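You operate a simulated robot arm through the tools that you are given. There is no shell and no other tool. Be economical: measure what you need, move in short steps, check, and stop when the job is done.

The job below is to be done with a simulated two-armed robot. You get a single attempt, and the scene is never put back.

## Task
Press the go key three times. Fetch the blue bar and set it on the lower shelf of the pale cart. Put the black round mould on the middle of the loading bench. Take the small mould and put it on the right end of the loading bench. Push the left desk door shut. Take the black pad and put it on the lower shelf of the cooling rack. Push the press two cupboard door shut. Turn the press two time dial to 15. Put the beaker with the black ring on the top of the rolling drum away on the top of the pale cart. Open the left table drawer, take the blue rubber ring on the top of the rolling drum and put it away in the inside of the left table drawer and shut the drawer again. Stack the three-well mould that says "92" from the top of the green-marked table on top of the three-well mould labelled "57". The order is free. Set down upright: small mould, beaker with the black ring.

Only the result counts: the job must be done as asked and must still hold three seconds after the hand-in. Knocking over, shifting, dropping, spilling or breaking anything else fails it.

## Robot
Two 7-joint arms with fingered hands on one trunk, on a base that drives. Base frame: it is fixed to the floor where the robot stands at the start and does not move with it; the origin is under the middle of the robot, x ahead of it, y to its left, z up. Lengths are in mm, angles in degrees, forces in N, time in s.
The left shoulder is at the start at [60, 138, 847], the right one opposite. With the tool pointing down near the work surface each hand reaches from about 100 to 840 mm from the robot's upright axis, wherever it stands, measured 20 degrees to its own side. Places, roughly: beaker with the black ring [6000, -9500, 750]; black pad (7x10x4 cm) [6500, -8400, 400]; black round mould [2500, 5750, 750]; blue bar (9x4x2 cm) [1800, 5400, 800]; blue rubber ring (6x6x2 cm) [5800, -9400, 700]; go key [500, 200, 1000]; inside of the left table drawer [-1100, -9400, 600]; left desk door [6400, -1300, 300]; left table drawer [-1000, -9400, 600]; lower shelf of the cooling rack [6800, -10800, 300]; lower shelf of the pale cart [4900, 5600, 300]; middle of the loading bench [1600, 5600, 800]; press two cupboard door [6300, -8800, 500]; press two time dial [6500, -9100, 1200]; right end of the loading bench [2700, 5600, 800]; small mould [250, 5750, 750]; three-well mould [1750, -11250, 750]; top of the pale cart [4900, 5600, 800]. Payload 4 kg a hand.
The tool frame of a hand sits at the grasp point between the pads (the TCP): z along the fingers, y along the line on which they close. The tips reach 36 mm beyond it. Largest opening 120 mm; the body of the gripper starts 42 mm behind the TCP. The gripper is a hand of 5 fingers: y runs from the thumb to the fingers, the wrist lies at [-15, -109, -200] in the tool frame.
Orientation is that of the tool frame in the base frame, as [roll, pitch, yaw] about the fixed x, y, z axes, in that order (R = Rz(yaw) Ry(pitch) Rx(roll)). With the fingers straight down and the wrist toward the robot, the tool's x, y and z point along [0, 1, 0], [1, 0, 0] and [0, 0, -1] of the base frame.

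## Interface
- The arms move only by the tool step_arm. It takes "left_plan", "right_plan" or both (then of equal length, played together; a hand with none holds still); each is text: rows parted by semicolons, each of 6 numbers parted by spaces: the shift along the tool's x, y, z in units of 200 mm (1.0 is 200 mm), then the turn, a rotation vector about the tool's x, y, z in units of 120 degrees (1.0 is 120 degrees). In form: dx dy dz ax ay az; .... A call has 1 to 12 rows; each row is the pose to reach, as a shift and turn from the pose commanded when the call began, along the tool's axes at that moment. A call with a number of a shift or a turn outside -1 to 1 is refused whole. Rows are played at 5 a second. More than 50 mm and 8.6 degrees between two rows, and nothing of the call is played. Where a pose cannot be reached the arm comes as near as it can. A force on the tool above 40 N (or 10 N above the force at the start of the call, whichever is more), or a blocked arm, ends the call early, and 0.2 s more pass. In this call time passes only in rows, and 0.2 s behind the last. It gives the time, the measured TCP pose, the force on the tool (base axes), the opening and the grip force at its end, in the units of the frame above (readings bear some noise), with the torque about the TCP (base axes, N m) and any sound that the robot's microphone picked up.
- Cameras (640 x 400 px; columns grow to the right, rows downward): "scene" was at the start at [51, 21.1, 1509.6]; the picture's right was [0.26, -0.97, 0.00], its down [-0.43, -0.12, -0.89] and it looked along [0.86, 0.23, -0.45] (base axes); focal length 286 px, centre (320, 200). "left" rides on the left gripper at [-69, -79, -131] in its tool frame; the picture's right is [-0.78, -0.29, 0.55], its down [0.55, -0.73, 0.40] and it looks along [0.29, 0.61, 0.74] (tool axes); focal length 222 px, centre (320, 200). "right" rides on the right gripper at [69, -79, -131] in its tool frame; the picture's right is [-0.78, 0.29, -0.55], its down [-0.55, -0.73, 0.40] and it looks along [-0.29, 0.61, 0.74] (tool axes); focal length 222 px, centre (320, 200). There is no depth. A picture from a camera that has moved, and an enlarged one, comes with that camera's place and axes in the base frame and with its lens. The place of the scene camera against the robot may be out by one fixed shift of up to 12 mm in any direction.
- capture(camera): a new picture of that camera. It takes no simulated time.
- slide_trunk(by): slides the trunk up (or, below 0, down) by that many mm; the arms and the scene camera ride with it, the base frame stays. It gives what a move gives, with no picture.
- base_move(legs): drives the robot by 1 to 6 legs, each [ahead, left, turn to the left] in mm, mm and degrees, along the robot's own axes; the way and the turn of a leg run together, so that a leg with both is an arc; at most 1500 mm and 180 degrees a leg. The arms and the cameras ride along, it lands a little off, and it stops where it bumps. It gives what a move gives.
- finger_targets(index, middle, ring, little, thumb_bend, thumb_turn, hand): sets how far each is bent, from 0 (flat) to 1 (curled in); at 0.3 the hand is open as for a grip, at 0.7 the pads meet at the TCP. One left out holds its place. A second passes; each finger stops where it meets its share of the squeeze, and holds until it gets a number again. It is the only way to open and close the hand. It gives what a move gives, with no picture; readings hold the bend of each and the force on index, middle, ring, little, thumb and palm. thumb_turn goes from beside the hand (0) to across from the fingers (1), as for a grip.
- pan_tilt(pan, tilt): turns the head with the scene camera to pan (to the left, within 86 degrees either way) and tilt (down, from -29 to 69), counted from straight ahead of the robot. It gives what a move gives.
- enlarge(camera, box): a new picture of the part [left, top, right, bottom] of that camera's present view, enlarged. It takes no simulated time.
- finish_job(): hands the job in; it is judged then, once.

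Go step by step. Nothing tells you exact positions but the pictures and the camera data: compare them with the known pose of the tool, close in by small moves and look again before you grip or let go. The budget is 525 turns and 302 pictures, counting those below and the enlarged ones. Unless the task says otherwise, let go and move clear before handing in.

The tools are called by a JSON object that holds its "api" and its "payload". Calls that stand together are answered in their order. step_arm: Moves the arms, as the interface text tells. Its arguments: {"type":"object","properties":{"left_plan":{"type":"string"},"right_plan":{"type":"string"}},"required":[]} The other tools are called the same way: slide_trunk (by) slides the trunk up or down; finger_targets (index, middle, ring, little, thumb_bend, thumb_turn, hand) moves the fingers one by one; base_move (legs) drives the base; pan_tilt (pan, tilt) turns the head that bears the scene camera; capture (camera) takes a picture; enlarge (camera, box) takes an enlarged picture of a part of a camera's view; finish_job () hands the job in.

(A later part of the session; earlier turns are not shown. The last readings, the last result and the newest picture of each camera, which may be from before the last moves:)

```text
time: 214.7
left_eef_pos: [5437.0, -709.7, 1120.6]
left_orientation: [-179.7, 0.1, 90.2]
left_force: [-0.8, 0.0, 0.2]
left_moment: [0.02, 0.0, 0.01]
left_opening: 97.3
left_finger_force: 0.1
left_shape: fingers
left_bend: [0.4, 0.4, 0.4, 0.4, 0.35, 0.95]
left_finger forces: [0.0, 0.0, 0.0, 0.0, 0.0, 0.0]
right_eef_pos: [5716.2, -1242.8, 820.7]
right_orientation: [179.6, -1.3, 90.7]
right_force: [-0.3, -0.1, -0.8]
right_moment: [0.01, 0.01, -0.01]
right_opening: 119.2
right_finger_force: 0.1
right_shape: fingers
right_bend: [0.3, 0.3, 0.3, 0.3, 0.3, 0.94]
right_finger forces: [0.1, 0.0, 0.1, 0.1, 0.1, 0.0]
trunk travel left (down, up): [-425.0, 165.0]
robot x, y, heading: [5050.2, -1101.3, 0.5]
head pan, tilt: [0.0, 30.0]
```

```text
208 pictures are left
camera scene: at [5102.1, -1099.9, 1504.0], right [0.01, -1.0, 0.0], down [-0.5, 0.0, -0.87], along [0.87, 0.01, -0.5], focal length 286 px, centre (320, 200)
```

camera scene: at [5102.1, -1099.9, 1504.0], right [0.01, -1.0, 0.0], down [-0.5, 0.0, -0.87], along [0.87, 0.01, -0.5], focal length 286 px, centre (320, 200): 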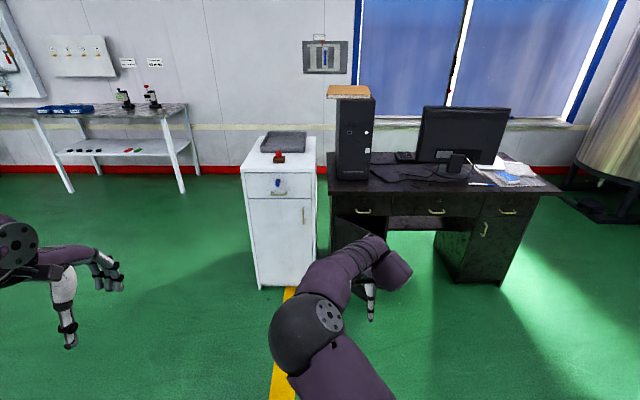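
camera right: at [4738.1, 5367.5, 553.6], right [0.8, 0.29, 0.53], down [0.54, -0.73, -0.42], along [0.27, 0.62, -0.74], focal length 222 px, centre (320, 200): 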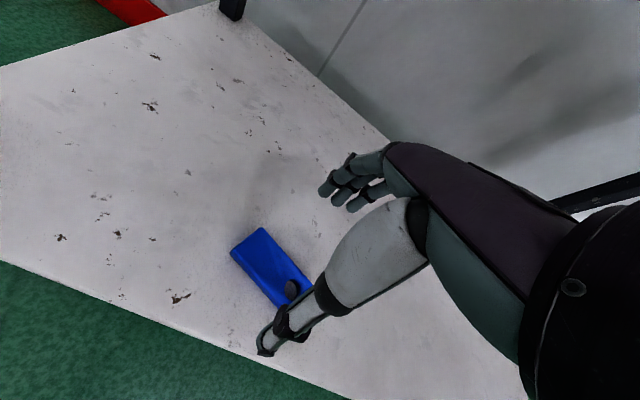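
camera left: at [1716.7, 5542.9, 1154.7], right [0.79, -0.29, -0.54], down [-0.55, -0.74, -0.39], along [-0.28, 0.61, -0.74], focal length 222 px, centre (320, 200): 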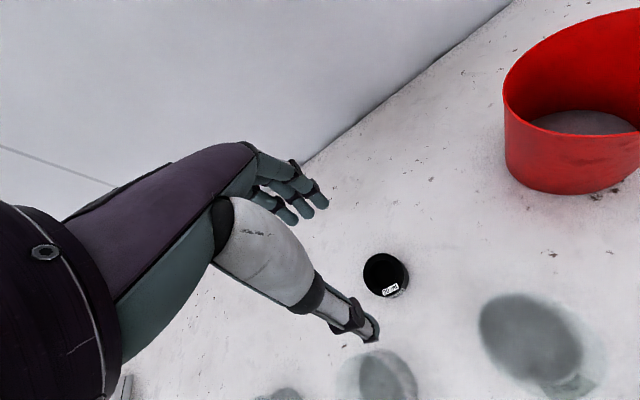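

The right arm hides the left door. I tuck it up and back.

{"api": "step_arm", "payload": {"right_plan": "-0.1 -0.2 0 0 0 0; -0.2 -0.4 -0.05 0 0 0; -0.3 -0.6 -0.1 0 0 0; -0.4 -0.8 -0.15 0 0 0; -0.5 -1 -0.2 0 0 0; -0.7 -1 -0.3 0 0 0; -0.9 -1 -0.4 0 0 0"}}

{"api": "capture", "payload": {"camera": "scene"}}

{"api": "enlarge", "payload": {"camera": "scene", "box": [240, 150, 540, 310]}}

```text
time: 216.3
left_eef_pos: [5437.6, -709.6, 1120.5]
left_orientation: [-179.7, 0.0, 90.2]
left_force: [0.4, 0.6, -1.0]
left_moment: [0.0, 0.02, 0.03]
left_opening: 97.5
left_finger_force: 0.1
left_shape: fingers
left_bend: [0.4, 0.4, 0.4, 0.4, 0.35, 0.95]
left_finger forces: [0.0, 0.0, 0.0, 0.1, 0.0, 0.0]
right_eef_pos: [5517.1, -1426.5, 894.8]
right_orientation: [179.6, -1.3, 90.7]
right_force: [-0.4, -0.7, 0.0]
right_moment: [0.0, -0.02, 0.01]
right_opening: 119.5
right_finger_force: 0.1
right_shape: fingers
right_bend: [0.3, 0.3, 0.3, 0.3, 0.3, 0.94]
right_finger forces: [0.1, 0.0, 0.0, 0.0, 0.0, 0.1]
trunk travel left (down, up): [-425.0, 165.0]
robot x, y, heading: [5050.0, -1098.4, 0.3]
head pan, tilt: [0.0, 30.0]
```

```text
207 pictures are left
camera scene: at [5101.8, -1100.7, 1504.0], right [0.01, -1.0, 0.0], down [-0.5, 0.0, -0.87], along [0.87, 0.01, -0.5], focal length 286 px, centre (320, 200)
```

scene: 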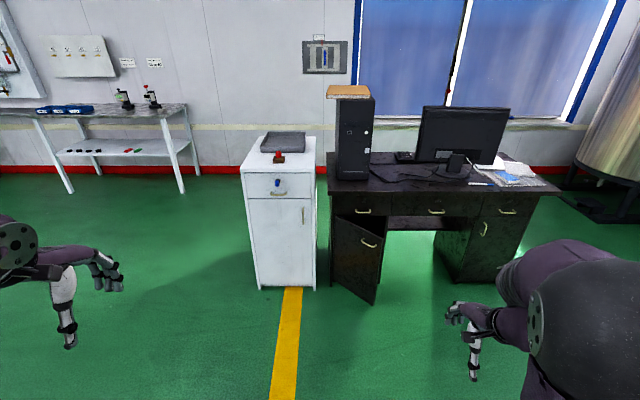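

```text
2.13 times, centred on (390, 230) of scene
camera zoom: at [5101.8, -1100.7, 1504.0], right [0.01, -1.0, 0.0], down [-0.5, 0.0, -0.87], along [0.87, 0.01, -0.5], focal length 609 px, centre (171, 136)
```

zoom: 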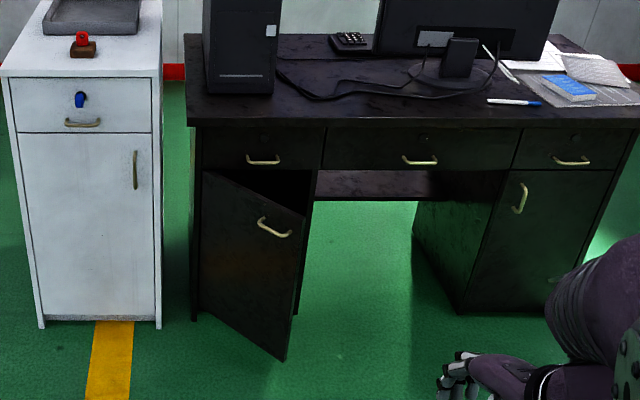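

The left desk door is ajar about 37°, hinge at its left (≈[6495,-1171]), free edge ≈[6314,-1413], z 55–590. I prepare the right hand low in front of it: extend, lower the trunk, then approach.

{"api": "step_arm", "payload": {"right_plan": "0.17 0.17 0 0 0 0; 0.34 0.34 0 0 0 0; 0.51 0.51 0 0 0 0; 0.68 0.68 0 0 0 0; 0.84 0.84 0 0 0 0"}}

{"api": "slide_trunk", "payload": {"by": -400}}

{"api": "step_arm", "payload": {"right_plan": "0 0 0.2 0 0 0; 0 0 0.4 0 0 0; 0 0 0.5 0 0 0"}}

{"api": "base_move", "payload": {"legs": [[420, -100, 0]]}}

{"api": "capture", "payload": {"camera": "scene"}}

{"api": "capture", "payload": {"camera": "right"}}

```text
time: 217.5
left_eef_pos: [5437.7, -710.2, 1119.1]
left_orientation: [-179.6, 0.1, 90.2]
left_force: [-0.1, -0.1, -0.4]
left_moment: [-0.04, -0.02, 0.0]
left_opening: 97.6
left_finger_force: 0.1
left_shape: fingers
left_bend: [0.4, 0.4, 0.4, 0.4, 0.35, 0.95]
left_finger forces: [0.0, 0.0, 0.1, 0.0, 0.0, 0.1]
right_eef_pos: [5684.1, -1255.1, 900.5]
right_orientation: [179.6, -1.3, 90.6]
right_force: [-0.5, 0.1, -0.2]
right_moment: [-0.01, 0.0, -0.01]
right_opening: 119.2
right_finger_force: 0.1
right_shape: fingers
right_bend: [0.3, 0.3, 0.3, 0.3, 0.3, 0.94]
right_finger forces: [0.0, 0.0, 0.0, 0.0, 0.0, 0.0]
trunk travel left (down, up): [-425.0, 165.0]
robot x, y, heading: [5048.0, -1094.4, 0.2]
head pan, tilt: [0.0, 30.0]
```

```text
time: 221.3
left_eef_pos: [5437.9, -710.7, 720.7]
left_orientation: [-179.7, 0.2, 90.2]
left_force: [-0.4, 0.7, -0.2]
left_moment: [0.01, 0.0, 0.03]
left_opening: 97.3
left_finger_force: 0.0
left_shape: fingers
left_bend: [0.4, 0.4, 0.4, 0.4, 0.35, 0.95]
left_finger forces: [0.0, 0.0, 0.0, 0.0, 0.0, 0.0]
right_eef_pos: [5684.0, -1254.6, 501.2]
right_orientation: [179.6, -1.2, 90.7]
right_force: [-0.6, 0.1, -0.8]
right_moment: [-0.01, 0.0, 0.01]
right_opening: 119.2
right_finger_force: 0.1
right_shape: fingers
right_bend: [0.3, 0.3, 0.3, 0.3, 0.3, 0.94]
right_finger forces: [0.0, 0.0, 0.1, 0.0, 0.0, 0.0]
trunk travel left (down, up): [-25.0, 565.0]
robot x, y, heading: [5051.0, -1100.2, 0.2]
head pan, tilt: [0.0, 30.0]
```

```text
time: 222.1
left_eef_pos: [5436.4, -708.9, 720.2]
left_orientation: [-179.8, 0.1, 90.1]
left_force: [-0.2, -0.9, -0.7]
left_moment: [-0.03, 0.02, -0.02]
left_opening: 97.3
left_finger_force: 0.0
left_shape: fingers
left_bend: [0.4, 0.4, 0.4, 0.4, 0.35, 0.95]
left_finger forces: [0.1, 0.1, 0.0, 0.0, 0.0, 0.0]
right_eef_pos: [5683.3, -1253.6, 400.1]
right_orientation: [179.7, -1.3, 90.8]
right_force: [-0.4, -0.6, -0.9]
right_moment: [-0.01, 0.04, 0.0]
right_opening: 119.6
right_finger_force: 0.1
right_shape: fingers
right_bend: [0.3, 0.3, 0.3, 0.3, 0.3, 0.94]
right_finger forces: [0.1, 0.1, 0.0, 0.0, 0.0, 0.1]
trunk travel left (down, up): [-25.0, 565.0]
robot x, y, heading: [5051.2, -1096.4, 0.3]
head pan, tilt: [0.0, 30.0]
```

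```text
time: 224.8
left_eef_pos: [5854.8, -800.8, 719.7]
left_orientation: [-179.8, 0.0, 90.7]
left_force: [-1.0, -0.1, 0.7]
left_moment: [-0.02, 0.02, -0.02]
left_opening: 97.4
left_finger_force: 0.1
left_shape: fingers
left_bend: [0.4, 0.4, 0.4, 0.4, 0.35, 0.95]
left_finger forces: [0.0, 0.1, 0.0, 0.1, 0.1, 0.0]
right_eef_pos: [6108.1, -1341.8, 401.4]
right_orientation: [179.6, -1.3, 91.3]
right_force: [0.2, 0.7, 0.2]
right_moment: [0.03, -0.01, -0.02]
right_opening: 119.6
right_finger_force: 0.0
right_shape: fingers
right_bend: [0.3, 0.3, 0.3, 0.3, 0.3, 0.94]
right_finger forces: [0.1, 0.1, 0.0, 0.0, 0.0, 0.0]
trunk travel left (down, up): [-25.0, 565.0]
robot x, y, heading: [5472.6, -1190.8, 0.9]
head pan, tilt: [0.0, 30.0]
```

```text
205 pictures are left
camera scene: at [5524.6, -1193.6, 1104.0], right [0.02, -1.0, 0.0], down [-0.5, -0.01, -0.87], along [0.87, 0.01, -0.5], focal length 286 px, centre (320, 200)
```

scene: 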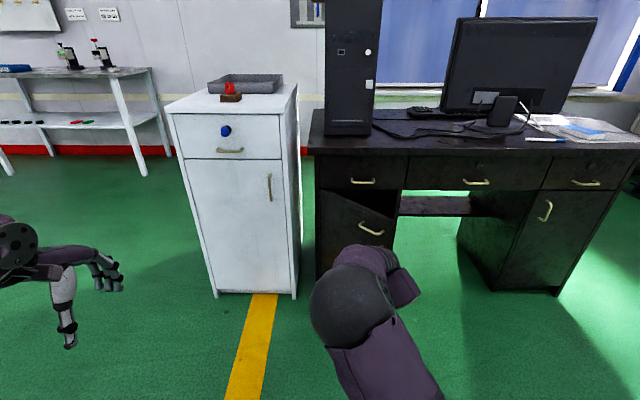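

```text
204 pictures are left
camera right: at [6027.1, -1276.9, 533.0], right [0.3, -0.79, 0.53], down [-0.72, -0.56, -0.42], along [0.62, -0.26, -0.74], focal length 222 px, centre (320, 200)
```

right: 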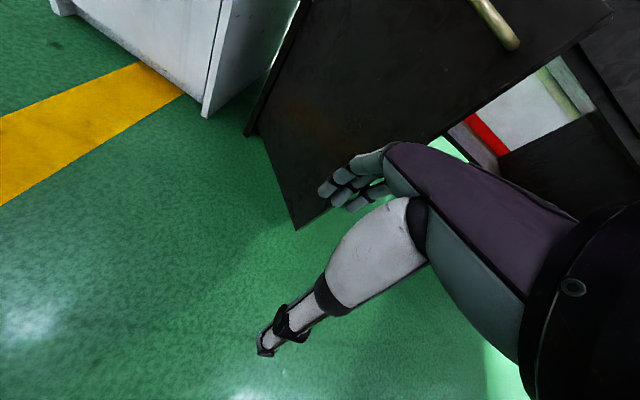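

The hand is in front of the door face, clear of its edge. I push by driving forward in steps.

{"api": "base_move", "payload": {"legs": [[200, -30, -0.9]]}}

{"api": "capture", "payload": {"camera": "right"}}

```text
time: 226.3
left_eef_pos: [6059.6, -833.3, 720.0]
left_orientation: [-179.7, 0.1, 90.1]
left_force: [0.6, 0.8, -1.4]
left_moment: [0.0, -0.07, 0.01]
left_opening: 97.5
left_finger_force: 0.1
left_shape: fingers
left_bend: [0.4, 0.4, 0.4, 0.4, 0.35, 0.95]
left_finger forces: [0.1, 0.0, 0.0, 0.0, 0.0, 0.0]
right_eef_pos: [6306.2, -1377.6, 400.2]
right_orientation: [179.6, -1.2, 90.7]
right_force: [0.4, -1.3, 0.1]
right_moment: [-0.02, -0.01, -0.03]
right_opening: 119.4
right_finger_force: 0.0
right_shape: fingers
right_bend: [0.3, 0.3, 0.3, 0.3, 0.3, 0.94]
right_finger forces: [0.1, 0.1, 0.1, 0.1, 0.1, 0.1]
trunk travel left (down, up): [-25.0, 565.0]
robot x, y, heading: [5672.9, -1221.0, 0.3]
head pan, tilt: [0.0, 30.0]
```

```text
203 pictures are left
camera right: at [6225.8, -1311.7, 533.0], right [0.29, -0.79, 0.53], down [-0.73, -0.55, -0.42], along [0.62, -0.26, -0.74], focal length 222 px, centre (320, 200)
```

right: 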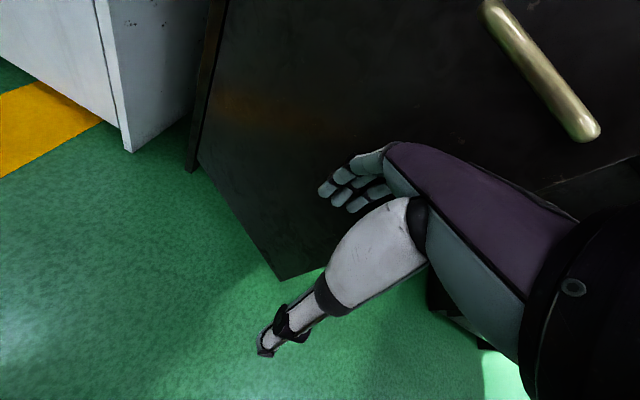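

The door is swinging shut. I continue with smaller drives.

{"api": "base_move", "payload": {"legs": [[90, 0, -0.3]]}}

{"api": "base_move", "payload": {"legs": [[40, 0, 0]]}}

{"api": "capture", "payload": {"camera": "right"}}

{"api": "capture", "payload": {"camera": "scene"}}

```text
time: 227.5
left_eef_pos: [6153.5, -835.3, 719.6]
left_orientation: [-179.6, 0.1, 89.7]
left_force: [-0.2, -0.2, 1.1]
left_moment: [-0.01, -0.01, -0.01]
left_opening: 97.4
left_finger_force: 0.0
left_shape: fingers
left_bend: [0.4, 0.4, 0.4, 0.4, 0.35, 0.95]
left_finger forces: [0.1, 0.0, 0.0, 0.0, 0.1, 0.1]
right_eef_pos: [6395.7, -1381.1, 400.0]
right_orientation: [179.7, -1.3, 90.2]
right_force: [-0.7, 0.1, 0.0]
right_moment: [-0.04, -0.02, 0.04]
right_opening: 119.2
right_finger_force: 0.1
right_shape: fingers
right_bend: [0.3, 0.3, 0.3, 0.3, 0.3, 0.94]
right_finger forces: [0.0, 0.1, 0.1, 0.0, 0.0, 0.1]
trunk travel left (down, up): [-25.0, 565.0]
robot x, y, heading: [5763.0, -1222.8, -0.2]
head pan, tilt: [0.0, 30.0]
```

```text
time: 228.4
left_eef_pos: [6191.4, -837.1, 721.3]
left_orientation: [-179.7, 0.2, 89.6]
left_force: [0.6, 0.3, -0.2]
left_moment: [-0.01, -0.03, 0.01]
left_opening: 97.6
left_finger_force: 0.0
left_shape: fingers
left_bend: [0.4, 0.4, 0.4, 0.4, 0.35, 0.95]
left_finger forces: [0.0, 0.0, 0.0, 0.1, 0.1, 0.0]
right_eef_pos: [6426.3, -1382.2, 396.7]
right_orientation: [-179.5, -1.4, 90.3]
right_force: [-11.5, 2.0, -3.0]
right_moment: [0.02, -0.03, -0.03]
right_opening: 119.5
right_finger_force: 5.9
right_shape: fingers
right_bend: [0.3, 0.35, 0.3, 0.3, 0.3, 0.94]
right_finger forces: [0.0, 11.8, 0.0, 0.1, 0.0, 0.0]
trunk travel left (down, up): [-25.0, 565.0]
robot x, y, heading: [5799.7, -1221.9, -0.2]
head pan, tilt: [0.0, 30.0]
stopped in leg 1: the force on the tool passed its limit at 46 N (the readings are from after the stop); the commanded pose is now the measured one
```

```text
202 pictures are left
camera right: at [6348.8, -1316.4, 529.6], right [0.3, -0.8, 0.53], down [-0.74, -0.54, -0.4], along [0.61, -0.27, -0.75], focal length 222 px, centre (320, 200)
```

right: 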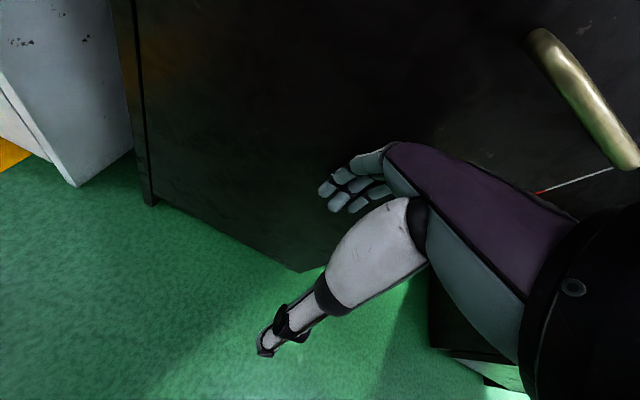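

```text
201 pictures are left
camera scene: at [5852.3, -1222.8, 1104.0], right [0.0, -1.0, 0.0], down [-0.5, 0.0, -0.87], along [0.87, 0.0, -0.5], focal length 286 px, centre (320, 200)
```

scene: 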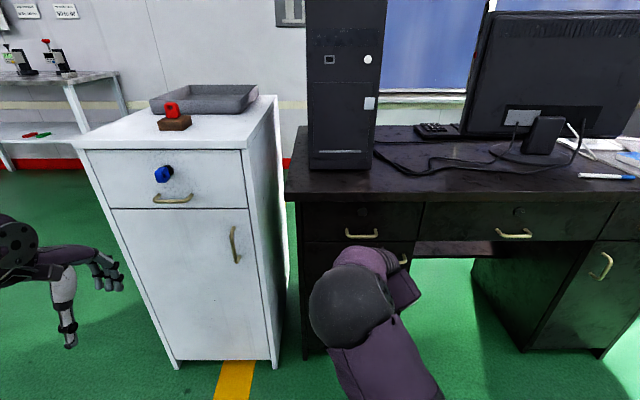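

The push stopped with firm resistance: the door seems shut. I back off, raise up, and check.

{"api": "base_move", "payload": {"legs": [[-400, 0, 0]]}}

{"api": "step_arm", "payload": {"right_plan": "-0.15 -0.15 -0.1 0 0 0; -0.3 -0.3 -0.2 0 0 0; -0.45 -0.45 -0.35 0 0 0; -0.6 -0.6 -0.5 0 0 0; -0.75 -0.6 -0.7 0 0 0; -0.9 -0.6 -0.9 0 0 0"}}

{"api": "slide_trunk", "payload": {"by": 400}}

{"api": "capture", "payload": {"camera": "scene"}}

```text
time: 231.0
left_eef_pos: [5786.8, -835.2, 719.7]
left_orientation: [-179.8, 0.1, 89.4]
left_force: [-0.8, 0.3, -1.0]
left_moment: [-0.02, 0.0, 0.0]
left_opening: 97.6
left_finger_force: 0.1
left_shape: fingers
left_bend: [0.4, 0.4, 0.4, 0.4, 0.35, 0.95]
left_finger forces: [0.0, 0.0, 0.0, 0.1, 0.0, 0.1]
right_eef_pos: [6022.7, -1383.7, 396.4]
right_orientation: [-179.7, -1.5, 89.9]
right_force: [0.1, -0.9, -0.2]
right_moment: [0.0, -0.03, 0.01]
right_opening: 119.6
right_finger_force: 0.0
right_shape: fingers
right_bend: [0.3, 0.3, 0.3, 0.3, 0.3, 0.94]
right_finger forces: [0.0, 0.0, 0.0, 0.1, 0.0, 0.0]
trunk travel left (down, up): [-25.0, 565.0]
robot x, y, heading: [5391.1, -1219.5, -0.4]
head pan, tilt: [0.0, 30.0]
```

```text
refused: row 3 steps farther than a row can; nothing moved
```

```text
time: 234.8
left_eef_pos: [5788.0, -835.9, 1121.3]
left_orientation: [-179.7, 0.1, 89.4]
left_force: [0.0, 0.5, -0.5]
left_moment: [0.0, 0.01, 0.03]
left_opening: 97.2
left_finger_force: 0.0
left_shape: fingers
left_bend: [0.4, 0.4, 0.4, 0.4, 0.35, 0.95]
left_finger forces: [0.0, 0.0, 0.0, 0.0, 0.0, 0.1]
right_eef_pos: [6020.9, -1383.7, 797.3]
right_orientation: [-179.8, -1.4, 89.9]
right_force: [0.3, -0.1, 0.2]
right_moment: [0.0, -0.04, 0.04]
right_opening: 119.6
right_finger_force: 0.1
right_shape: fingers
right_bend: [0.3, 0.3, 0.3, 0.3, 0.3, 0.94]
right_finger forces: [0.1, 0.0, 0.0, 0.2, 0.1, 0.0]
trunk travel left (down, up): [-425.0, 165.0]
robot x, y, heading: [5393.3, -1216.1, -0.6]
head pan, tilt: [0.0, 30.0]
```

```text
200 pictures are left
camera scene: at [5447.0, -1220.9, 1504.0], right [-0.01, -1.0, 0.0], down [-0.5, 0.0, -0.87], along [0.87, -0.01, -0.5], focal length 286 px, centre (320, 200)
```

scene: 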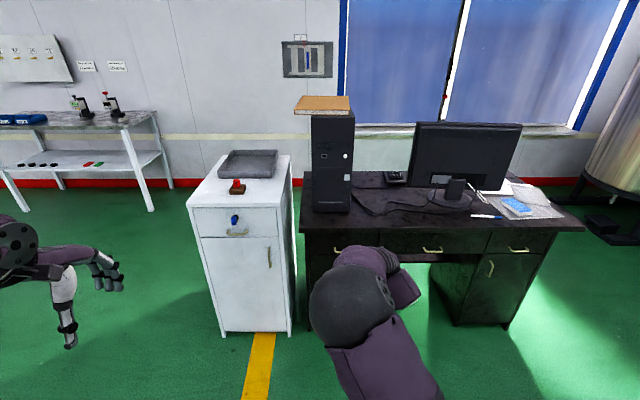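

{"api": "step_arm", "payload": {"right_plan": "-0.15 -0.15 -0.1 0 0 0; -0.3 -0.3 -0.2 0 0 0; -0.45 -0.45 -0.3 0 0 0; -0.6 -0.6 -0.4 0 0 0; -0.75 -0.7 -0.55 0 0 0; -0.9 -0.8 -0.7 0 0 0; -0.9 -0.8 -0.9 0 0 0"}}

{"api": "enlarge", "payload": {"camera": "scene", "box": [180, 150, 580, 350]}}

```text
time: 236.4
left_eef_pos: [5786.9, -834.7, 1120.4]
left_orientation: [-179.6, 0.1, 89.4]
left_force: [0.2, 0.1, -0.6]
left_moment: [0.02, -0.04, 0.02]
left_opening: 97.6
left_finger_force: 0.0
left_shape: fingers
left_bend: [0.4, 0.4, 0.4, 0.4, 0.35, 0.95]
left_finger forces: [0.0, 0.1, 0.0, 0.0, 0.0, 0.1]
right_eef_pos: [5861.8, -1567.1, 974.8]
right_orientation: [-179.7, -1.4, 89.8]
right_force: [-0.3, -0.5, -0.6]
right_moment: [0.04, -0.01, 0.0]
right_opening: 119.3
right_finger_force: 0.1
right_shape: fingers
right_bend: [0.3, 0.3, 0.3, 0.3, 0.3, 0.94]
right_finger forces: [0.0, 0.0, 0.1, 0.0, 0.0, 0.0]
trunk travel left (down, up): [-425.0, 165.0]
robot x, y, heading: [5392.6, -1219.1, -0.5]
head pan, tilt: [0.0, 30.0]
```

```text
1.60 times, centred on (380, 250) of scene
camera zoom: at [5446.5, -1220.6, 1503.9], right [-0.01, -1.0, 0.0], down [-0.5, 0.0, -0.87], along [0.87, -0.01, -0.5], focal length 457 px, centre (224, 120)
```

zoom: 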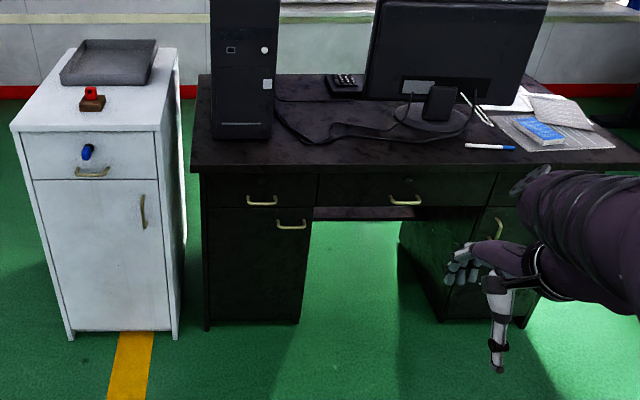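

The left desk door is shut. Next, the press-two area around [6300, -9000]. I drive down the aisle sideways, facing the machines.

{"api": "base_move", "payload": {"legs": [[-600, 0, 0.5], [0, -1480, 0], [0, -1480, 0], [0, -1480, 0], [0, -1480, 0]]}}

{"api": "pan_tilt", "payload": {"pan": -50, "tilt": 15}}

{"api": "capture", "payload": {"camera": "scene"}}

```text
time: 267.6
left_eef_pos: [4962.0, -6772.7, 1119.3]
left_orientation: [-179.7, 0.0, 88.1]
left_force: [-0.2, 1.2, -0.3]
left_moment: [0.03, 0.03, 0.01]
left_opening: 97.3
left_finger_force: 0.1
left_shape: fingers
left_bend: [0.4, 0.4, 0.4, 0.4, 0.35, 0.95]
left_finger forces: [0.0, 0.0, 0.1, 0.0, 0.1, 0.1]
right_eef_pos: [5019.0, -7505.7, 973.9]
right_orientation: [-179.8, -1.5, 88.6]
right_force: [1.4, 0.1, 0.4]
right_moment: [-0.01, 0.01, -0.03]
right_opening: 119.7
right_finger_force: 0.1
right_shape: fingers
right_bend: [0.3, 0.3, 0.3, 0.3, 0.3, 0.94]
right_finger forces: [0.1, 0.1, 0.1, 0.0, 0.0, 0.0]
trunk travel left (down, up): [-425.0, 165.0]
robot x, y, heading: [4561.5, -7148.0, -1.6]
head pan, tilt: [0.0, 30.0]
```

```text
time: 268.8
left_eef_pos: [4963.2, -6772.3, 1120.2]
left_orientation: [-179.8, 0.1, 88.1]
left_force: [0.5, -0.1, -0.4]
left_moment: [0.03, 0.02, -0.02]
left_opening: 97.5
left_finger_force: 0.0
left_shape: fingers
left_bend: [0.4, 0.4, 0.4, 0.4, 0.35, 0.95]
left_finger forces: [0.1, 0.0, 0.0, 0.0, 0.0, 0.1]
right_eef_pos: [5019.2, -7506.0, 973.5]
right_orientation: [-179.7, -1.4, 88.7]
right_force: [0.2, 0.0, -0.2]
right_moment: [0.0, 0.0, -0.01]
right_opening: 119.6
right_finger_force: 0.1
right_shape: fingers
right_bend: [0.3, 0.3, 0.3, 0.3, 0.3, 0.94]
right_finger forces: [0.0, 0.0, 0.0, 0.0, 0.0, 0.0]
trunk travel left (down, up): [-425.0, 165.0]
robot x, y, heading: [4560.1, -7142.9, -1.7]
head pan, tilt: [-50.0, 15.0]
```

```text
198 pictures are left
camera scene: at [4580.8, -7220.3, 1528.2], right [-0.78, -0.62, 0.0], down [-0.16, 0.2, -0.97], along [0.6, -0.76, -0.26], focal length 286 px, centre (320, 200)
```

scene: 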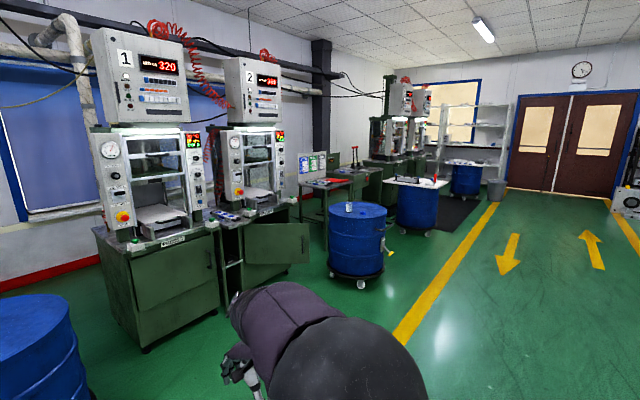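

Press two with its green cupboard door open and the blue rolling drum are visible. I zoom in.

{"api": "enlarge", "payload": {"camera": "scene", "box": [190, 100, 410, 300]}}

```text
2.00 times, centred on (300, 200) of scene
camera zoom: at [4580.8, -7220.3, 1528.2], right [-0.78, -0.62, 0.0], down [-0.16, 0.2, -0.97], along [0.6, -0.76, -0.26], focal length 571 px, centre (360, 200)
```

zoom: 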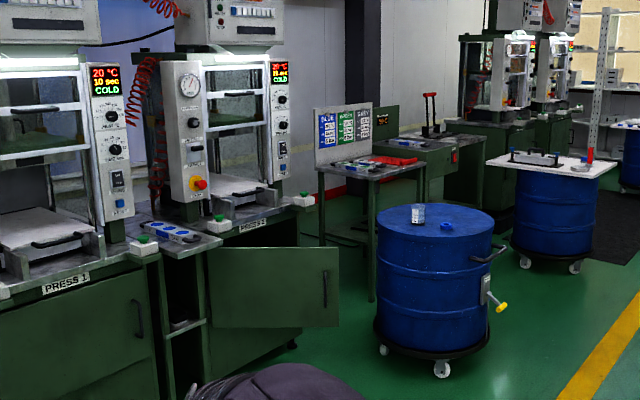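

I drive to face the gap between the presses at about [5100, -8550].

{"api": "base_move", "payload": {"legs": [[0, -1400, 1.7], [500, 0, 0]]}}

{"api": "pan_tilt", "payload": {"pan": 0, "tilt": 30}}

{"api": "capture", "payload": {"camera": "scene"}}

```text
time: 278.3
left_eef_pos: [5440.2, -8129.7, 1119.2]
left_orientation: [-179.7, 0.1, 90.7]
left_force: [0.4, -0.2, 0.0]
left_moment: [-0.02, 0.0, 0.01]
left_opening: 97.3
left_finger_force: 0.1
left_shape: fingers
left_bend: [0.4, 0.4, 0.4, 0.4, 0.35, 0.95]
left_finger forces: [0.0, 0.1, 0.0, 0.0, 0.1, 0.1]
right_eef_pos: [5531.3, -8858.5, 974.5]
right_orientation: [-179.7, -1.4, 91.3]
right_force: [-0.4, -0.3, -0.4]
right_moment: [0.01, 0.01, 0.01]
right_opening: 119.7
right_finger_force: 0.1
right_shape: fingers
right_bend: [0.3, 0.3, 0.3, 0.3, 0.3, 0.94]
right_finger forces: [0.1, 0.0, 0.0, 0.0, 0.1, 0.1]
trunk travel left (down, up): [-425.0, 165.0]
robot x, y, heading: [5056.8, -8522.5, 0.8]
head pan, tilt: [-50.0, 15.0]
```

```text
time: 279.4
left_eef_pos: [5439.5, -8128.6, 1119.5]
left_orientation: [-179.8, 0.2, 90.7]
left_force: [0.7, -0.9, 0.5]
left_moment: [-0.02, -0.03, 0.01]
left_opening: 97.3
left_finger_force: 0.0
left_shape: fingers
left_bend: [0.4, 0.4, 0.4, 0.4, 0.35, 0.95]
left_finger forces: [0.1, 0.1, 0.0, 0.0, 0.1, 0.1]
right_eef_pos: [5531.1, -8858.7, 974.2]
right_orientation: [-179.7, -1.4, 91.3]
right_force: [0.6, -1.1, 0.3]
right_moment: [0.02, 0.01, -0.03]
right_opening: 119.5
right_finger_force: 0.1
right_shape: fingers
right_bend: [0.3, 0.3, 0.3, 0.3, 0.3, 0.94]
right_finger forces: [0.0, 0.0, 0.0, 0.1, 0.1, 0.1]
trunk travel left (down, up): [-425.0, 165.0]
robot x, y, heading: [5055.9, -8521.9, 0.8]
head pan, tilt: [0.0, 30.0]
```

```text
196 pictures are left
camera scene: at [5108.2, -8521.9, 1504.0], right [0.02, -1.0, 0.0], down [-0.5, -0.01, -0.87], along [0.87, 0.01, -0.5], focal length 286 px, centre (320, 200)
```

scene: 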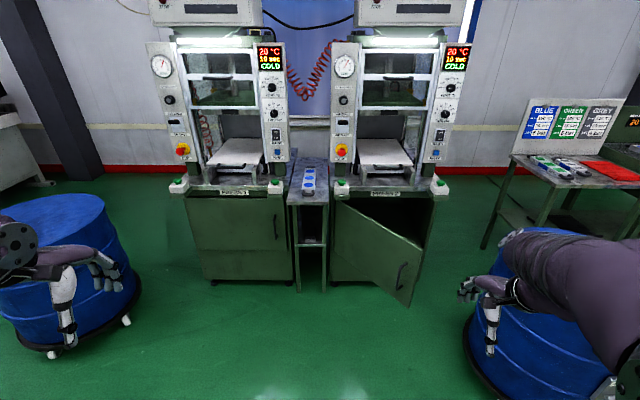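

{"api": "enlarge", "payload": {"camera": "scene", "box": [270, 30, 480, 170]}}

{"api": "enlarge", "payload": {"camera": "scene", "box": [260, 150, 500, 310]}}

```text
2.86 times, centred on (375, 100) of scene
camera zoom: at [5108.2, -8521.9, 1504.0], right [0.02, -1.0, 0.0], down [-0.5, -0.01, -0.87], along [0.87, 0.01, -0.5], focal length 816 px, centre (163, 486)
```

zoom: 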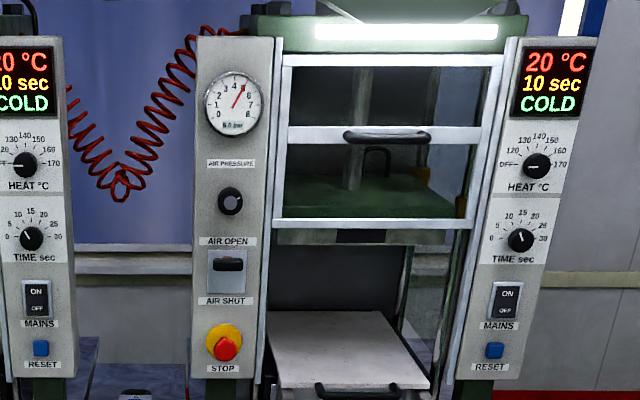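

```text
2.50 times, centred on (380, 230) of scene
camera zoom: at [5108.2, -8521.9, 1504.0], right [0.02, -1.0, 0.0], down [-0.5, -0.01, -0.87], along [0.87, 0.01, -0.5], focal length 714 px, centre (170, 125)
```

zoom: 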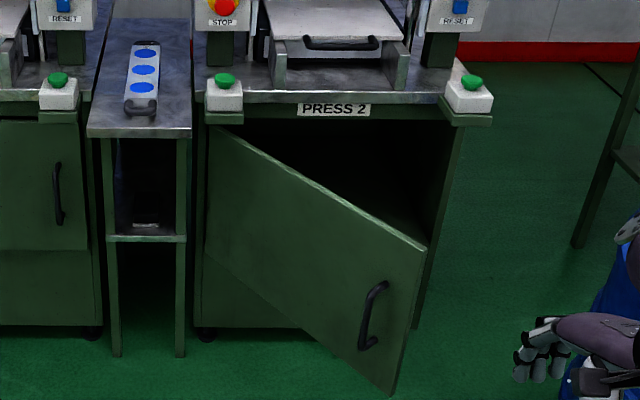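

Press-two door: hinge ≈[6419,-8602], free edge ≈[6038,-8932], z≈390–740. I set up the right hand low as before, aligned at y≈-8818.

{"api": "step_arm", "payload": {"right_plan": "0.17 0.17 0 0 0 0; 0.34 0.34 0 0 0 0; 0.51 0.51 0 0 0 0; 0.68 0.68 0 0 0 0; 0.84 0.83 0 0 0 0"}}

{"api": "slide_trunk", "payload": {"by": -400}}

{"api": "step_arm", "payload": {"right_plan": "0 0 0.2 0 0 0; 0 0 0.37 0 0 0"}}

{"api": "base_move", "payload": {"legs": [[250, -128, -0.8]]}}

{"api": "capture", "payload": {"camera": "scene"}}

{"api": "capture", "payload": {"camera": "right"}}

```text
time: 280.6
left_eef_pos: [5440.0, -8128.5, 1119.1]
left_orientation: [-179.7, 0.1, 90.7]
left_force: [0.1, -0.1, -0.4]
left_moment: [0.02, 0.01, 0.04]
left_opening: 97.3
left_finger_force: 0.0
left_shape: fingers
left_bend: [0.4, 0.4, 0.4, 0.4, 0.35, 0.95]
left_finger forces: [0.1, 0.0, 0.0, 0.0, 0.1, 0.0]
right_eef_pos: [5694.9, -8684.6, 974.9]
right_orientation: [-179.6, -1.5, 91.3]
right_force: [0.7, -0.8, 0.4]
right_moment: [0.01, -0.01, 0.01]
right_opening: 119.5
right_finger_force: 0.0
right_shape: fingers
right_bend: [0.3, 0.3, 0.3, 0.3, 0.3, 0.94]
right_finger forces: [0.0, 0.0, 0.0, 0.0, 0.0, 0.0]
trunk travel left (down, up): [-425.0, 165.0]
robot x, y, heading: [5054.8, -8524.1, 1.1]
head pan, tilt: [0.0, 30.0]
```

```text
time: 284.5
left_eef_pos: [5439.5, -8128.2, 720.4]
left_orientation: [-179.7, 0.1, 90.8]
left_force: [0.6, 0.3, 0.7]
left_moment: [-0.01, 0.0, -0.01]
left_opening: 97.3
left_finger_force: 0.0
left_shape: fingers
left_bend: [0.4, 0.4, 0.4, 0.4, 0.35, 0.95]
left_finger forces: [0.0, 0.1, 0.1, 0.1, 0.0, 0.0]
right_eef_pos: [5695.9, -8686.6, 576.2]
right_orientation: [-179.6, -1.3, 91.4]
right_force: [0.4, -0.1, 0.0]
right_moment: [-0.05, 0.0, 0.01]
right_opening: 119.4
right_finger_force: 0.1
right_shape: fingers
right_bend: [0.3, 0.3, 0.3, 0.3, 0.3, 0.94]
right_finger forces: [0.0, 0.0, 0.0, 0.0, 0.0, 0.0]
trunk travel left (down, up): [-25.0, 565.0]
robot x, y, heading: [5056.9, -8518.0, 0.9]
head pan, tilt: [0.0, 30.0]
```

```text
time: 285.1
left_eef_pos: [5438.1, -8129.3, 719.1]
left_orientation: [-179.7, 0.2, 90.8]
left_force: [-0.4, 0.1, 0.4]
left_moment: [0.0, 0.0, 0.02]
left_opening: 97.3
left_finger_force: 0.0
left_shape: fingers
left_bend: [0.4, 0.4, 0.4, 0.4, 0.35, 0.95]
left_finger forces: [0.0, 0.0, 0.0, 0.0, 0.0, 0.0]
right_eef_pos: [5692.8, -8684.5, 502.5]
right_orientation: [-179.7, -1.3, 91.3]
right_force: [-0.3, -0.1, 0.6]
right_moment: [-0.02, 0.0, 0.0]
right_opening: 119.5
right_finger_force: 0.0
right_shape: fingers
right_bend: [0.3, 0.3, 0.3, 0.3, 0.3, 0.94]
right_finger forces: [0.0, 0.0, 0.1, 0.0, 0.0, 0.1]
trunk travel left (down, up): [-25.0, 565.0]
robot x, y, heading: [5057.1, -8515.6, 0.6]
head pan, tilt: [0.0, 30.0]
```

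```text
time: 287.0
left_eef_pos: [5694.3, -8258.3, 721.1]
left_orientation: [-179.7, 0.1, 90.1]
left_force: [-0.8, -0.7, -0.1]
left_moment: [0.01, 0.01, 0.01]
left_opening: 97.3
left_finger_force: 0.0
left_shape: fingers
left_bend: [0.4, 0.4, 0.4, 0.4, 0.35, 0.95]
left_finger forces: [0.1, 0.1, 0.0, 0.0, 0.1, 0.0]
right_eef_pos: [5943.4, -8817.1, 502.8]
right_orientation: [-179.6, -1.4, 90.8]
right_force: [0.0, -0.4, -0.1]
right_moment: [0.0, -0.02, 0.0]
right_opening: 119.4
right_finger_force: 0.0
right_shape: fingers
right_bend: [0.3, 0.3, 0.3, 0.3, 0.3, 0.94]
right_finger forces: [0.0, 0.0, 0.1, 0.0, 0.0, 0.0]
trunk travel left (down, up): [-25.0, 565.0]
robot x, y, heading: [5307.5, -8647.9, 0.7]
head pan, tilt: [0.0, 30.0]
```

```text
193 pictures are left
camera scene: at [5359.5, -8649.0, 1104.0], right [0.01, -1.0, 0.0], down [-0.5, 0.0, -0.87], along [0.87, 0.01, -0.5], focal length 286 px, centre (320, 200)
```

scene: 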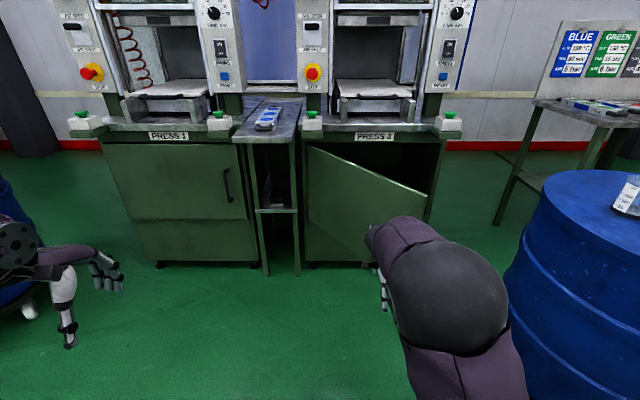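

```text
192 pictures are left
camera right: at [5865.3, -8751.0, 636.6], right [0.3, -0.79, 0.53], down [-0.73, -0.55, -0.41], along [0.61, -0.26, -0.75], focal length 222 px, centre (320, 200)
```

right: 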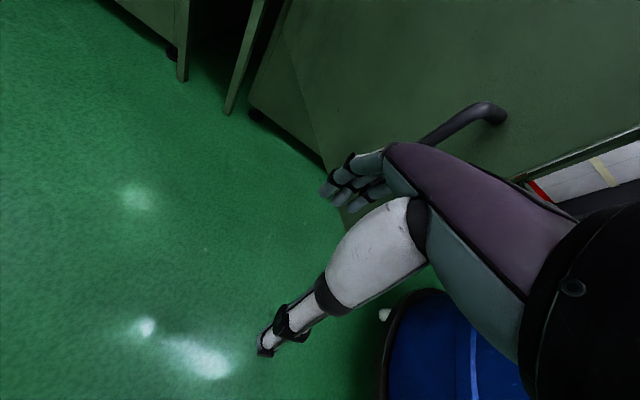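

The handle is just right of my hand; I shift 40 mm left and push forward.

{"api": "base_move", "payload": {"legs": [[0, 45, -0.5], [180, 0, 0]]}}

{"api": "capture", "payload": {"camera": "right"}}

{"api": "base_move", "payload": {"legs": [[130, 0, 0]]}}

{"api": "capture", "payload": {"camera": "right"}}

{"api": "capture", "payload": {"camera": "scene"}}

```text
time: 289.0
left_eef_pos: [5875.4, -8219.8, 719.9]
left_orientation: [-179.6, 0.1, 89.6]
left_force: [-0.7, -0.6, -0.2]
left_moment: [0.0, -0.02, -0.02]
left_opening: 97.1
left_finger_force: 0.1
left_shape: fingers
left_bend: [0.4, 0.4, 0.4, 0.4, 0.35, 0.95]
left_finger forces: [0.0, 0.0, 0.0, 0.0, 0.1, 0.0]
right_eef_pos: [6119.7, -8779.3, 504.5]
right_orientation: [-179.7, -1.3, 90.2]
right_force: [-0.3, 0.0, 0.0]
right_moment: [-0.03, -0.01, -0.01]
right_opening: 119.6
right_finger_force: 0.1
right_shape: fingers
right_bend: [0.3, 0.3, 0.3, 0.3, 0.3, 0.94]
right_finger forces: [0.0, 0.0, 0.1, 0.1, 0.0, 0.1]
trunk travel left (down, up): [-25.0, 565.0]
robot x, y, heading: [5482.6, -8599.8, -0.0]
head pan, tilt: [0.0, 30.0]
```

```text
191 pictures are left
camera right: at [6041.5, -8713.4, 636.6], right [0.3, -0.8, 0.53], down [-0.74, -0.54, -0.41], along [0.61, -0.27, -0.75], focal length 222 px, centre (320, 200)
```

right: 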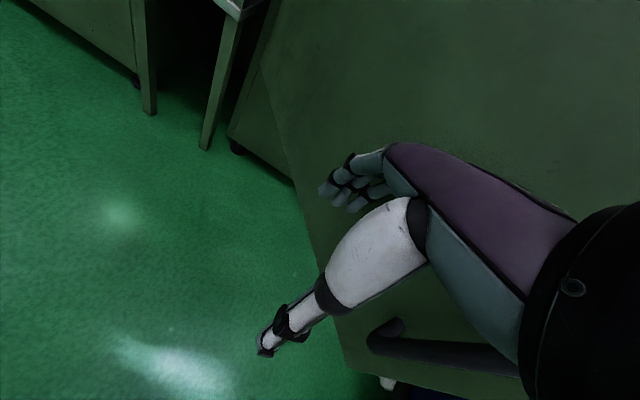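

```text
time: 290.3
left_eef_pos: [6008.4, -8220.4, 720.1]
left_orientation: [-179.7, 0.1, 89.5]
left_force: [0.3, 0.2, -0.1]
left_moment: [0.03, 0.01, -0.03]
left_opening: 97.4
left_finger_force: 0.1
left_shape: fingers
left_bend: [0.4, 0.4, 0.4, 0.4, 0.35, 0.95]
left_finger forces: [0.1, 0.1, 0.1, 0.0, 0.0, 0.0]
right_eef_pos: [6250.2, -8781.5, 502.1]
right_orientation: [-179.8, -1.3, 90.1]
right_force: [-0.4, -0.2, 0.5]
right_moment: [0.02, 0.0, 0.02]
right_opening: 119.5
right_finger_force: 0.0
right_shape: fingers
right_bend: [0.3, 0.3, 0.3, 0.3, 0.3, 0.94]
right_finger forces: [0.0, 0.0, 0.1, 0.1, 0.0, 0.1]
trunk travel left (down, up): [-25.0, 565.0]
robot x, y, heading: [5615.3, -8607.2, -0.4]
head pan, tilt: [0.0, 30.0]
```

```text
190 pictures are left
camera right: at [6172.5, -8715.0, 636.6], right [0.29, -0.8, 0.53], down [-0.74, -0.54, -0.41], along [0.61, -0.27, -0.75], focal length 222 px, centre (320, 200)
```

right: 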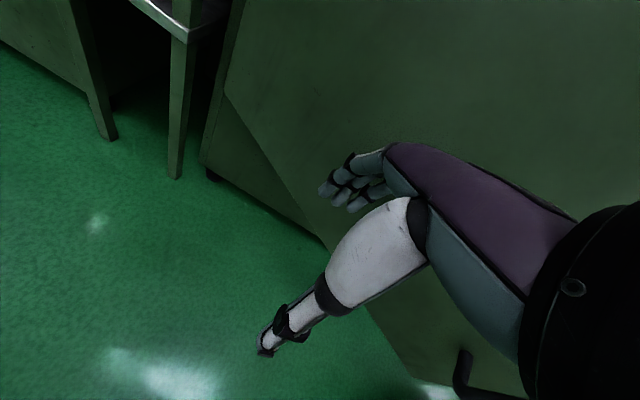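

```text
189 pictures are left
camera scene: at [5667.9, -8606.7, 1104.0], right [-0.01, -1.0, 0.0], down [-0.5, 0.0, -0.87], along [0.87, 0.0, -0.5], focal length 286 px, centre (320, 200)
```

scene: 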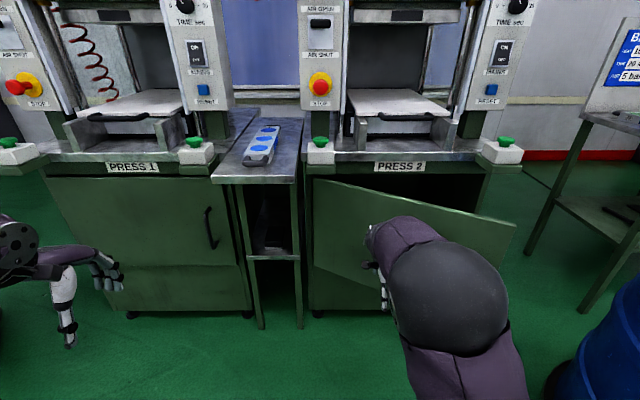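

The door is closing. Continue until firm resistance.

{"api": "base_move", "payload": {"legs": [[90, 0, 0.4]]}}

{"api": "base_move", "payload": {"legs": [[60, 0, 0]]}}

{"api": "capture", "payload": {"camera": "scene"}}

```text
time: 291.4
left_eef_pos: [6094.6, -8218.1, 720.5]
left_orientation: [-179.7, 0.2, 89.8]
left_force: [0.1, -1.2, 0.9]
left_moment: [0.01, -0.03, -0.02]
left_opening: 97.4
left_finger_force: 0.1
left_shape: fingers
left_bend: [0.4, 0.4, 0.4, 0.4, 0.35, 0.95]
left_finger forces: [0.1, 0.0, 0.0, 0.1, 0.0, 0.0]
right_eef_pos: [6341.0, -8777.4, 503.2]
right_orientation: [-179.7, -1.4, 90.6]
right_force: [-0.5, 0.5, 0.0]
right_moment: [-0.02, -0.02, -0.01]
right_opening: 119.3
right_finger_force: 0.1
right_shape: fingers
right_bend: [0.3, 0.3, 0.3, 0.3, 0.3, 0.94]
right_finger forces: [0.0, 0.1, 0.1, 0.0, 0.0, 0.1]
trunk travel left (down, up): [-25.0, 565.0]
robot x, y, heading: [5706.3, -8604.1, -0.0]
head pan, tilt: [0.0, 30.0]
```

```text
time: 292.4
left_eef_pos: [6155.0, -8217.4, 720.2]
left_orientation: [-179.8, 0.1, 90.0]
left_force: [0.3, -0.8, 0.1]
left_moment: [0.0, -0.02, 0.02]
left_opening: 97.2
left_finger_force: 0.0
left_shape: fingers
left_bend: [0.4, 0.4, 0.4, 0.4, 0.35, 0.95]
left_finger forces: [0.1, 0.0, 0.0, 0.1, 0.1, 0.0]
right_eef_pos: [6401.4, -8777.5, 503.1]
right_orientation: [-179.7, -1.5, 90.4]
right_force: [-0.6, 0.4, -0.3]
right_moment: [0.01, 0.01, 0.02]
right_opening: 119.6
right_finger_force: 0.7
right_shape: fingers
right_bend: [0.3, 0.3, 0.3, 0.3, 0.3, 0.94]
right_finger forces: [0.0, 0.6, 0.0, 0.0, 0.0, 0.1]
trunk travel left (down, up): [-25.0, 565.0]
robot x, y, heading: [5764.3, -8608.3, 0.1]
head pan, tilt: [0.0, 30.0]
```

```text
188 pictures are left
camera scene: at [5817.5, -8606.4, 1104.0], right [0.0, -1.0, 0.0], down [-0.5, 0.0, -0.87], along [0.87, 0.0, -0.5], focal length 286 px, centre (320, 200)
```

scene: 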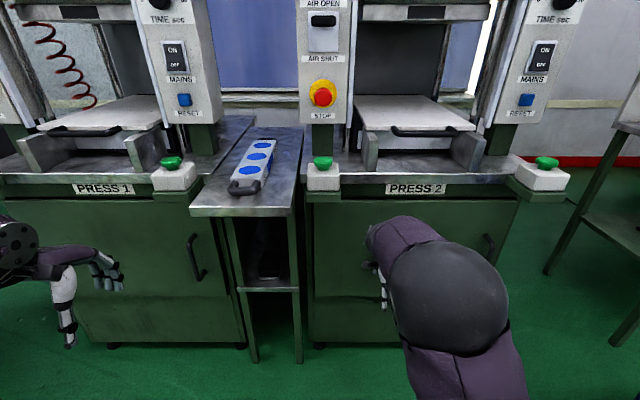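

Almost shut. A little more.

{"api": "base_move", "payload": {"legs": [[30, 0, 0]]}}

{"api": "capture", "payload": {"camera": "right"}}

```text
time: 293.2
left_eef_pos: [6166.9, -8218.8, 720.8]
left_orientation: [-179.9, 0.1, 89.9]
left_force: [0.2, -0.7, -0.5]
left_moment: [-0.02, 0.02, -0.02]
left_opening: 97.2
left_finger_force: 0.0
left_shape: fingers
left_bend: [0.4, 0.4, 0.4, 0.4, 0.35, 0.95]
left_finger forces: [0.0, 0.1, 0.2, 0.0, 0.1, 0.0]
right_eef_pos: [6404.9, -8776.6, 497.6]
right_orientation: [-178.4, -1.5, 90.5]
right_force: [-16.0, 0.8, -2.3]
right_moment: [-0.02, -0.15, -0.14]
right_opening: 119.7
right_finger_force: 7.7
right_shape: fingers
right_bend: [0.3, 0.36, 0.3, 0.3, 0.3, 0.94]
right_finger forces: [0.1, 16.0, 0.1, 0.0, 0.1, 0.0]
trunk travel left (down, up): [-25.0, 565.0]
robot x, y, heading: [5773.7, -8601.7, 0.1]
head pan, tilt: [0.0, 30.0]
stopped in leg 1: the force on the tool passed its limit at 52 N (the readings are from after the stop); the commanded pose is now the measured one
```

```text
187 pictures are left
camera right: at [6329.7, -8712.2, 633.1], right [0.31, -0.8, 0.52], down [-0.74, -0.55, -0.39], along [0.59, -0.26, -0.76], focal length 222 px, centre (320, 200)
```

right: 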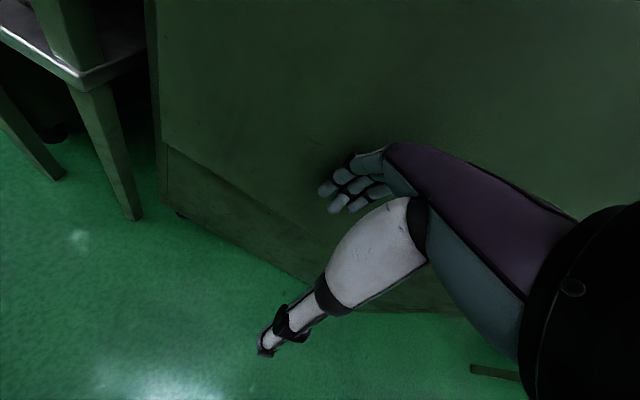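

Shut. Now the black pad: I back off and look into the narrow stand between the presses while the trunk is low.

{"api": "base_move", "payload": {"legs": [[-350, 0, 0]]}}

{"api": "enlarge", "payload": {"camera": "scene", "box": [210, 150, 350, 320]}}

{"api": "capture", "payload": {"camera": "scene"}}

```text
time: 295.4
left_eef_pos: [5820.2, -8219.6, 720.8]
left_orientation: [-179.7, 0.1, 89.7]
left_force: [0.0, -0.6, 0.3]
left_moment: [0.0, 0.01, 0.01]
left_opening: 97.3
left_finger_force: 0.0
left_shape: fingers
left_bend: [0.4, 0.4, 0.4, 0.4, 0.35, 0.95]
left_finger forces: [0.0, 0.0, 0.0, 0.0, 0.0, 0.0]
right_eef_pos: [6059.1, -8779.2, 499.1]
right_orientation: [-178.8, -1.5, 90.3]
right_force: [0.0, 0.5, 0.7]
right_moment: [-0.02, 0.03, -0.03]
right_opening: 119.3
right_finger_force: 0.0
right_shape: fingers
right_bend: [0.3, 0.3, 0.3, 0.3, 0.3, 0.94]
right_finger forces: [0.0, 0.0, 0.1, 0.1, 0.0, 0.0]
trunk travel left (down, up): [-25.0, 565.0]
robot x, y, heading: [5426.2, -8604.9, 0.1]
head pan, tilt: [0.0, 30.0]
```

```text
2.35 times, centred on (280, 235) of scene
camera zoom: at [5481.0, -8606.3, 1104.0], right [0.0, -1.0, 0.0], down [-0.5, 0.0, -0.87], along [0.87, 0.0, -0.5], focal length 672 px, centre (414, 118)
```

zoom: 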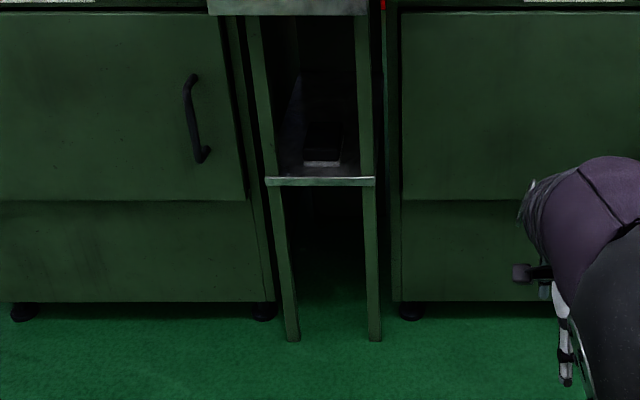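

```text
185 pictures are left
camera scene: at [5481.0, -8606.3, 1104.0], right [0.0, -1.0, 0.0], down [-0.5, 0.0, -0.87], along [0.87, 0.0, -0.5], focal length 286 px, centre (320, 200)
```

scene: 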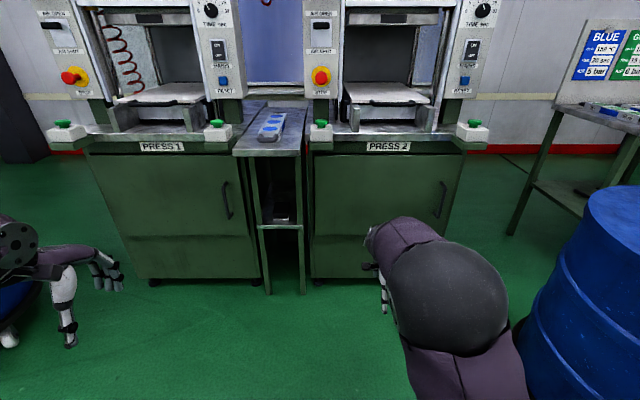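

{"api": "enlarge", "payload": {"camera": "scene", "box": [255, 165, 315, 235]}}

```text
5.71 times, centred on (285, 200) of scene
camera zoom: at [5481.0, -8606.3, 1104.0], right [0.0, -1.0, 0.0], down [-0.5, 0.0, -0.87], along [0.87, 0.0, -0.5], focal length 1632 px, centre (520, 200)
```

zoom: 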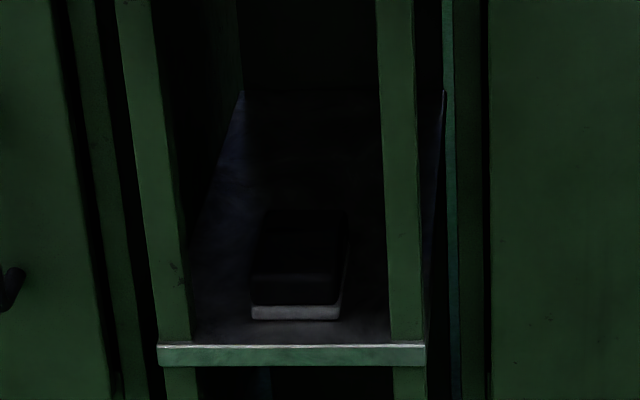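

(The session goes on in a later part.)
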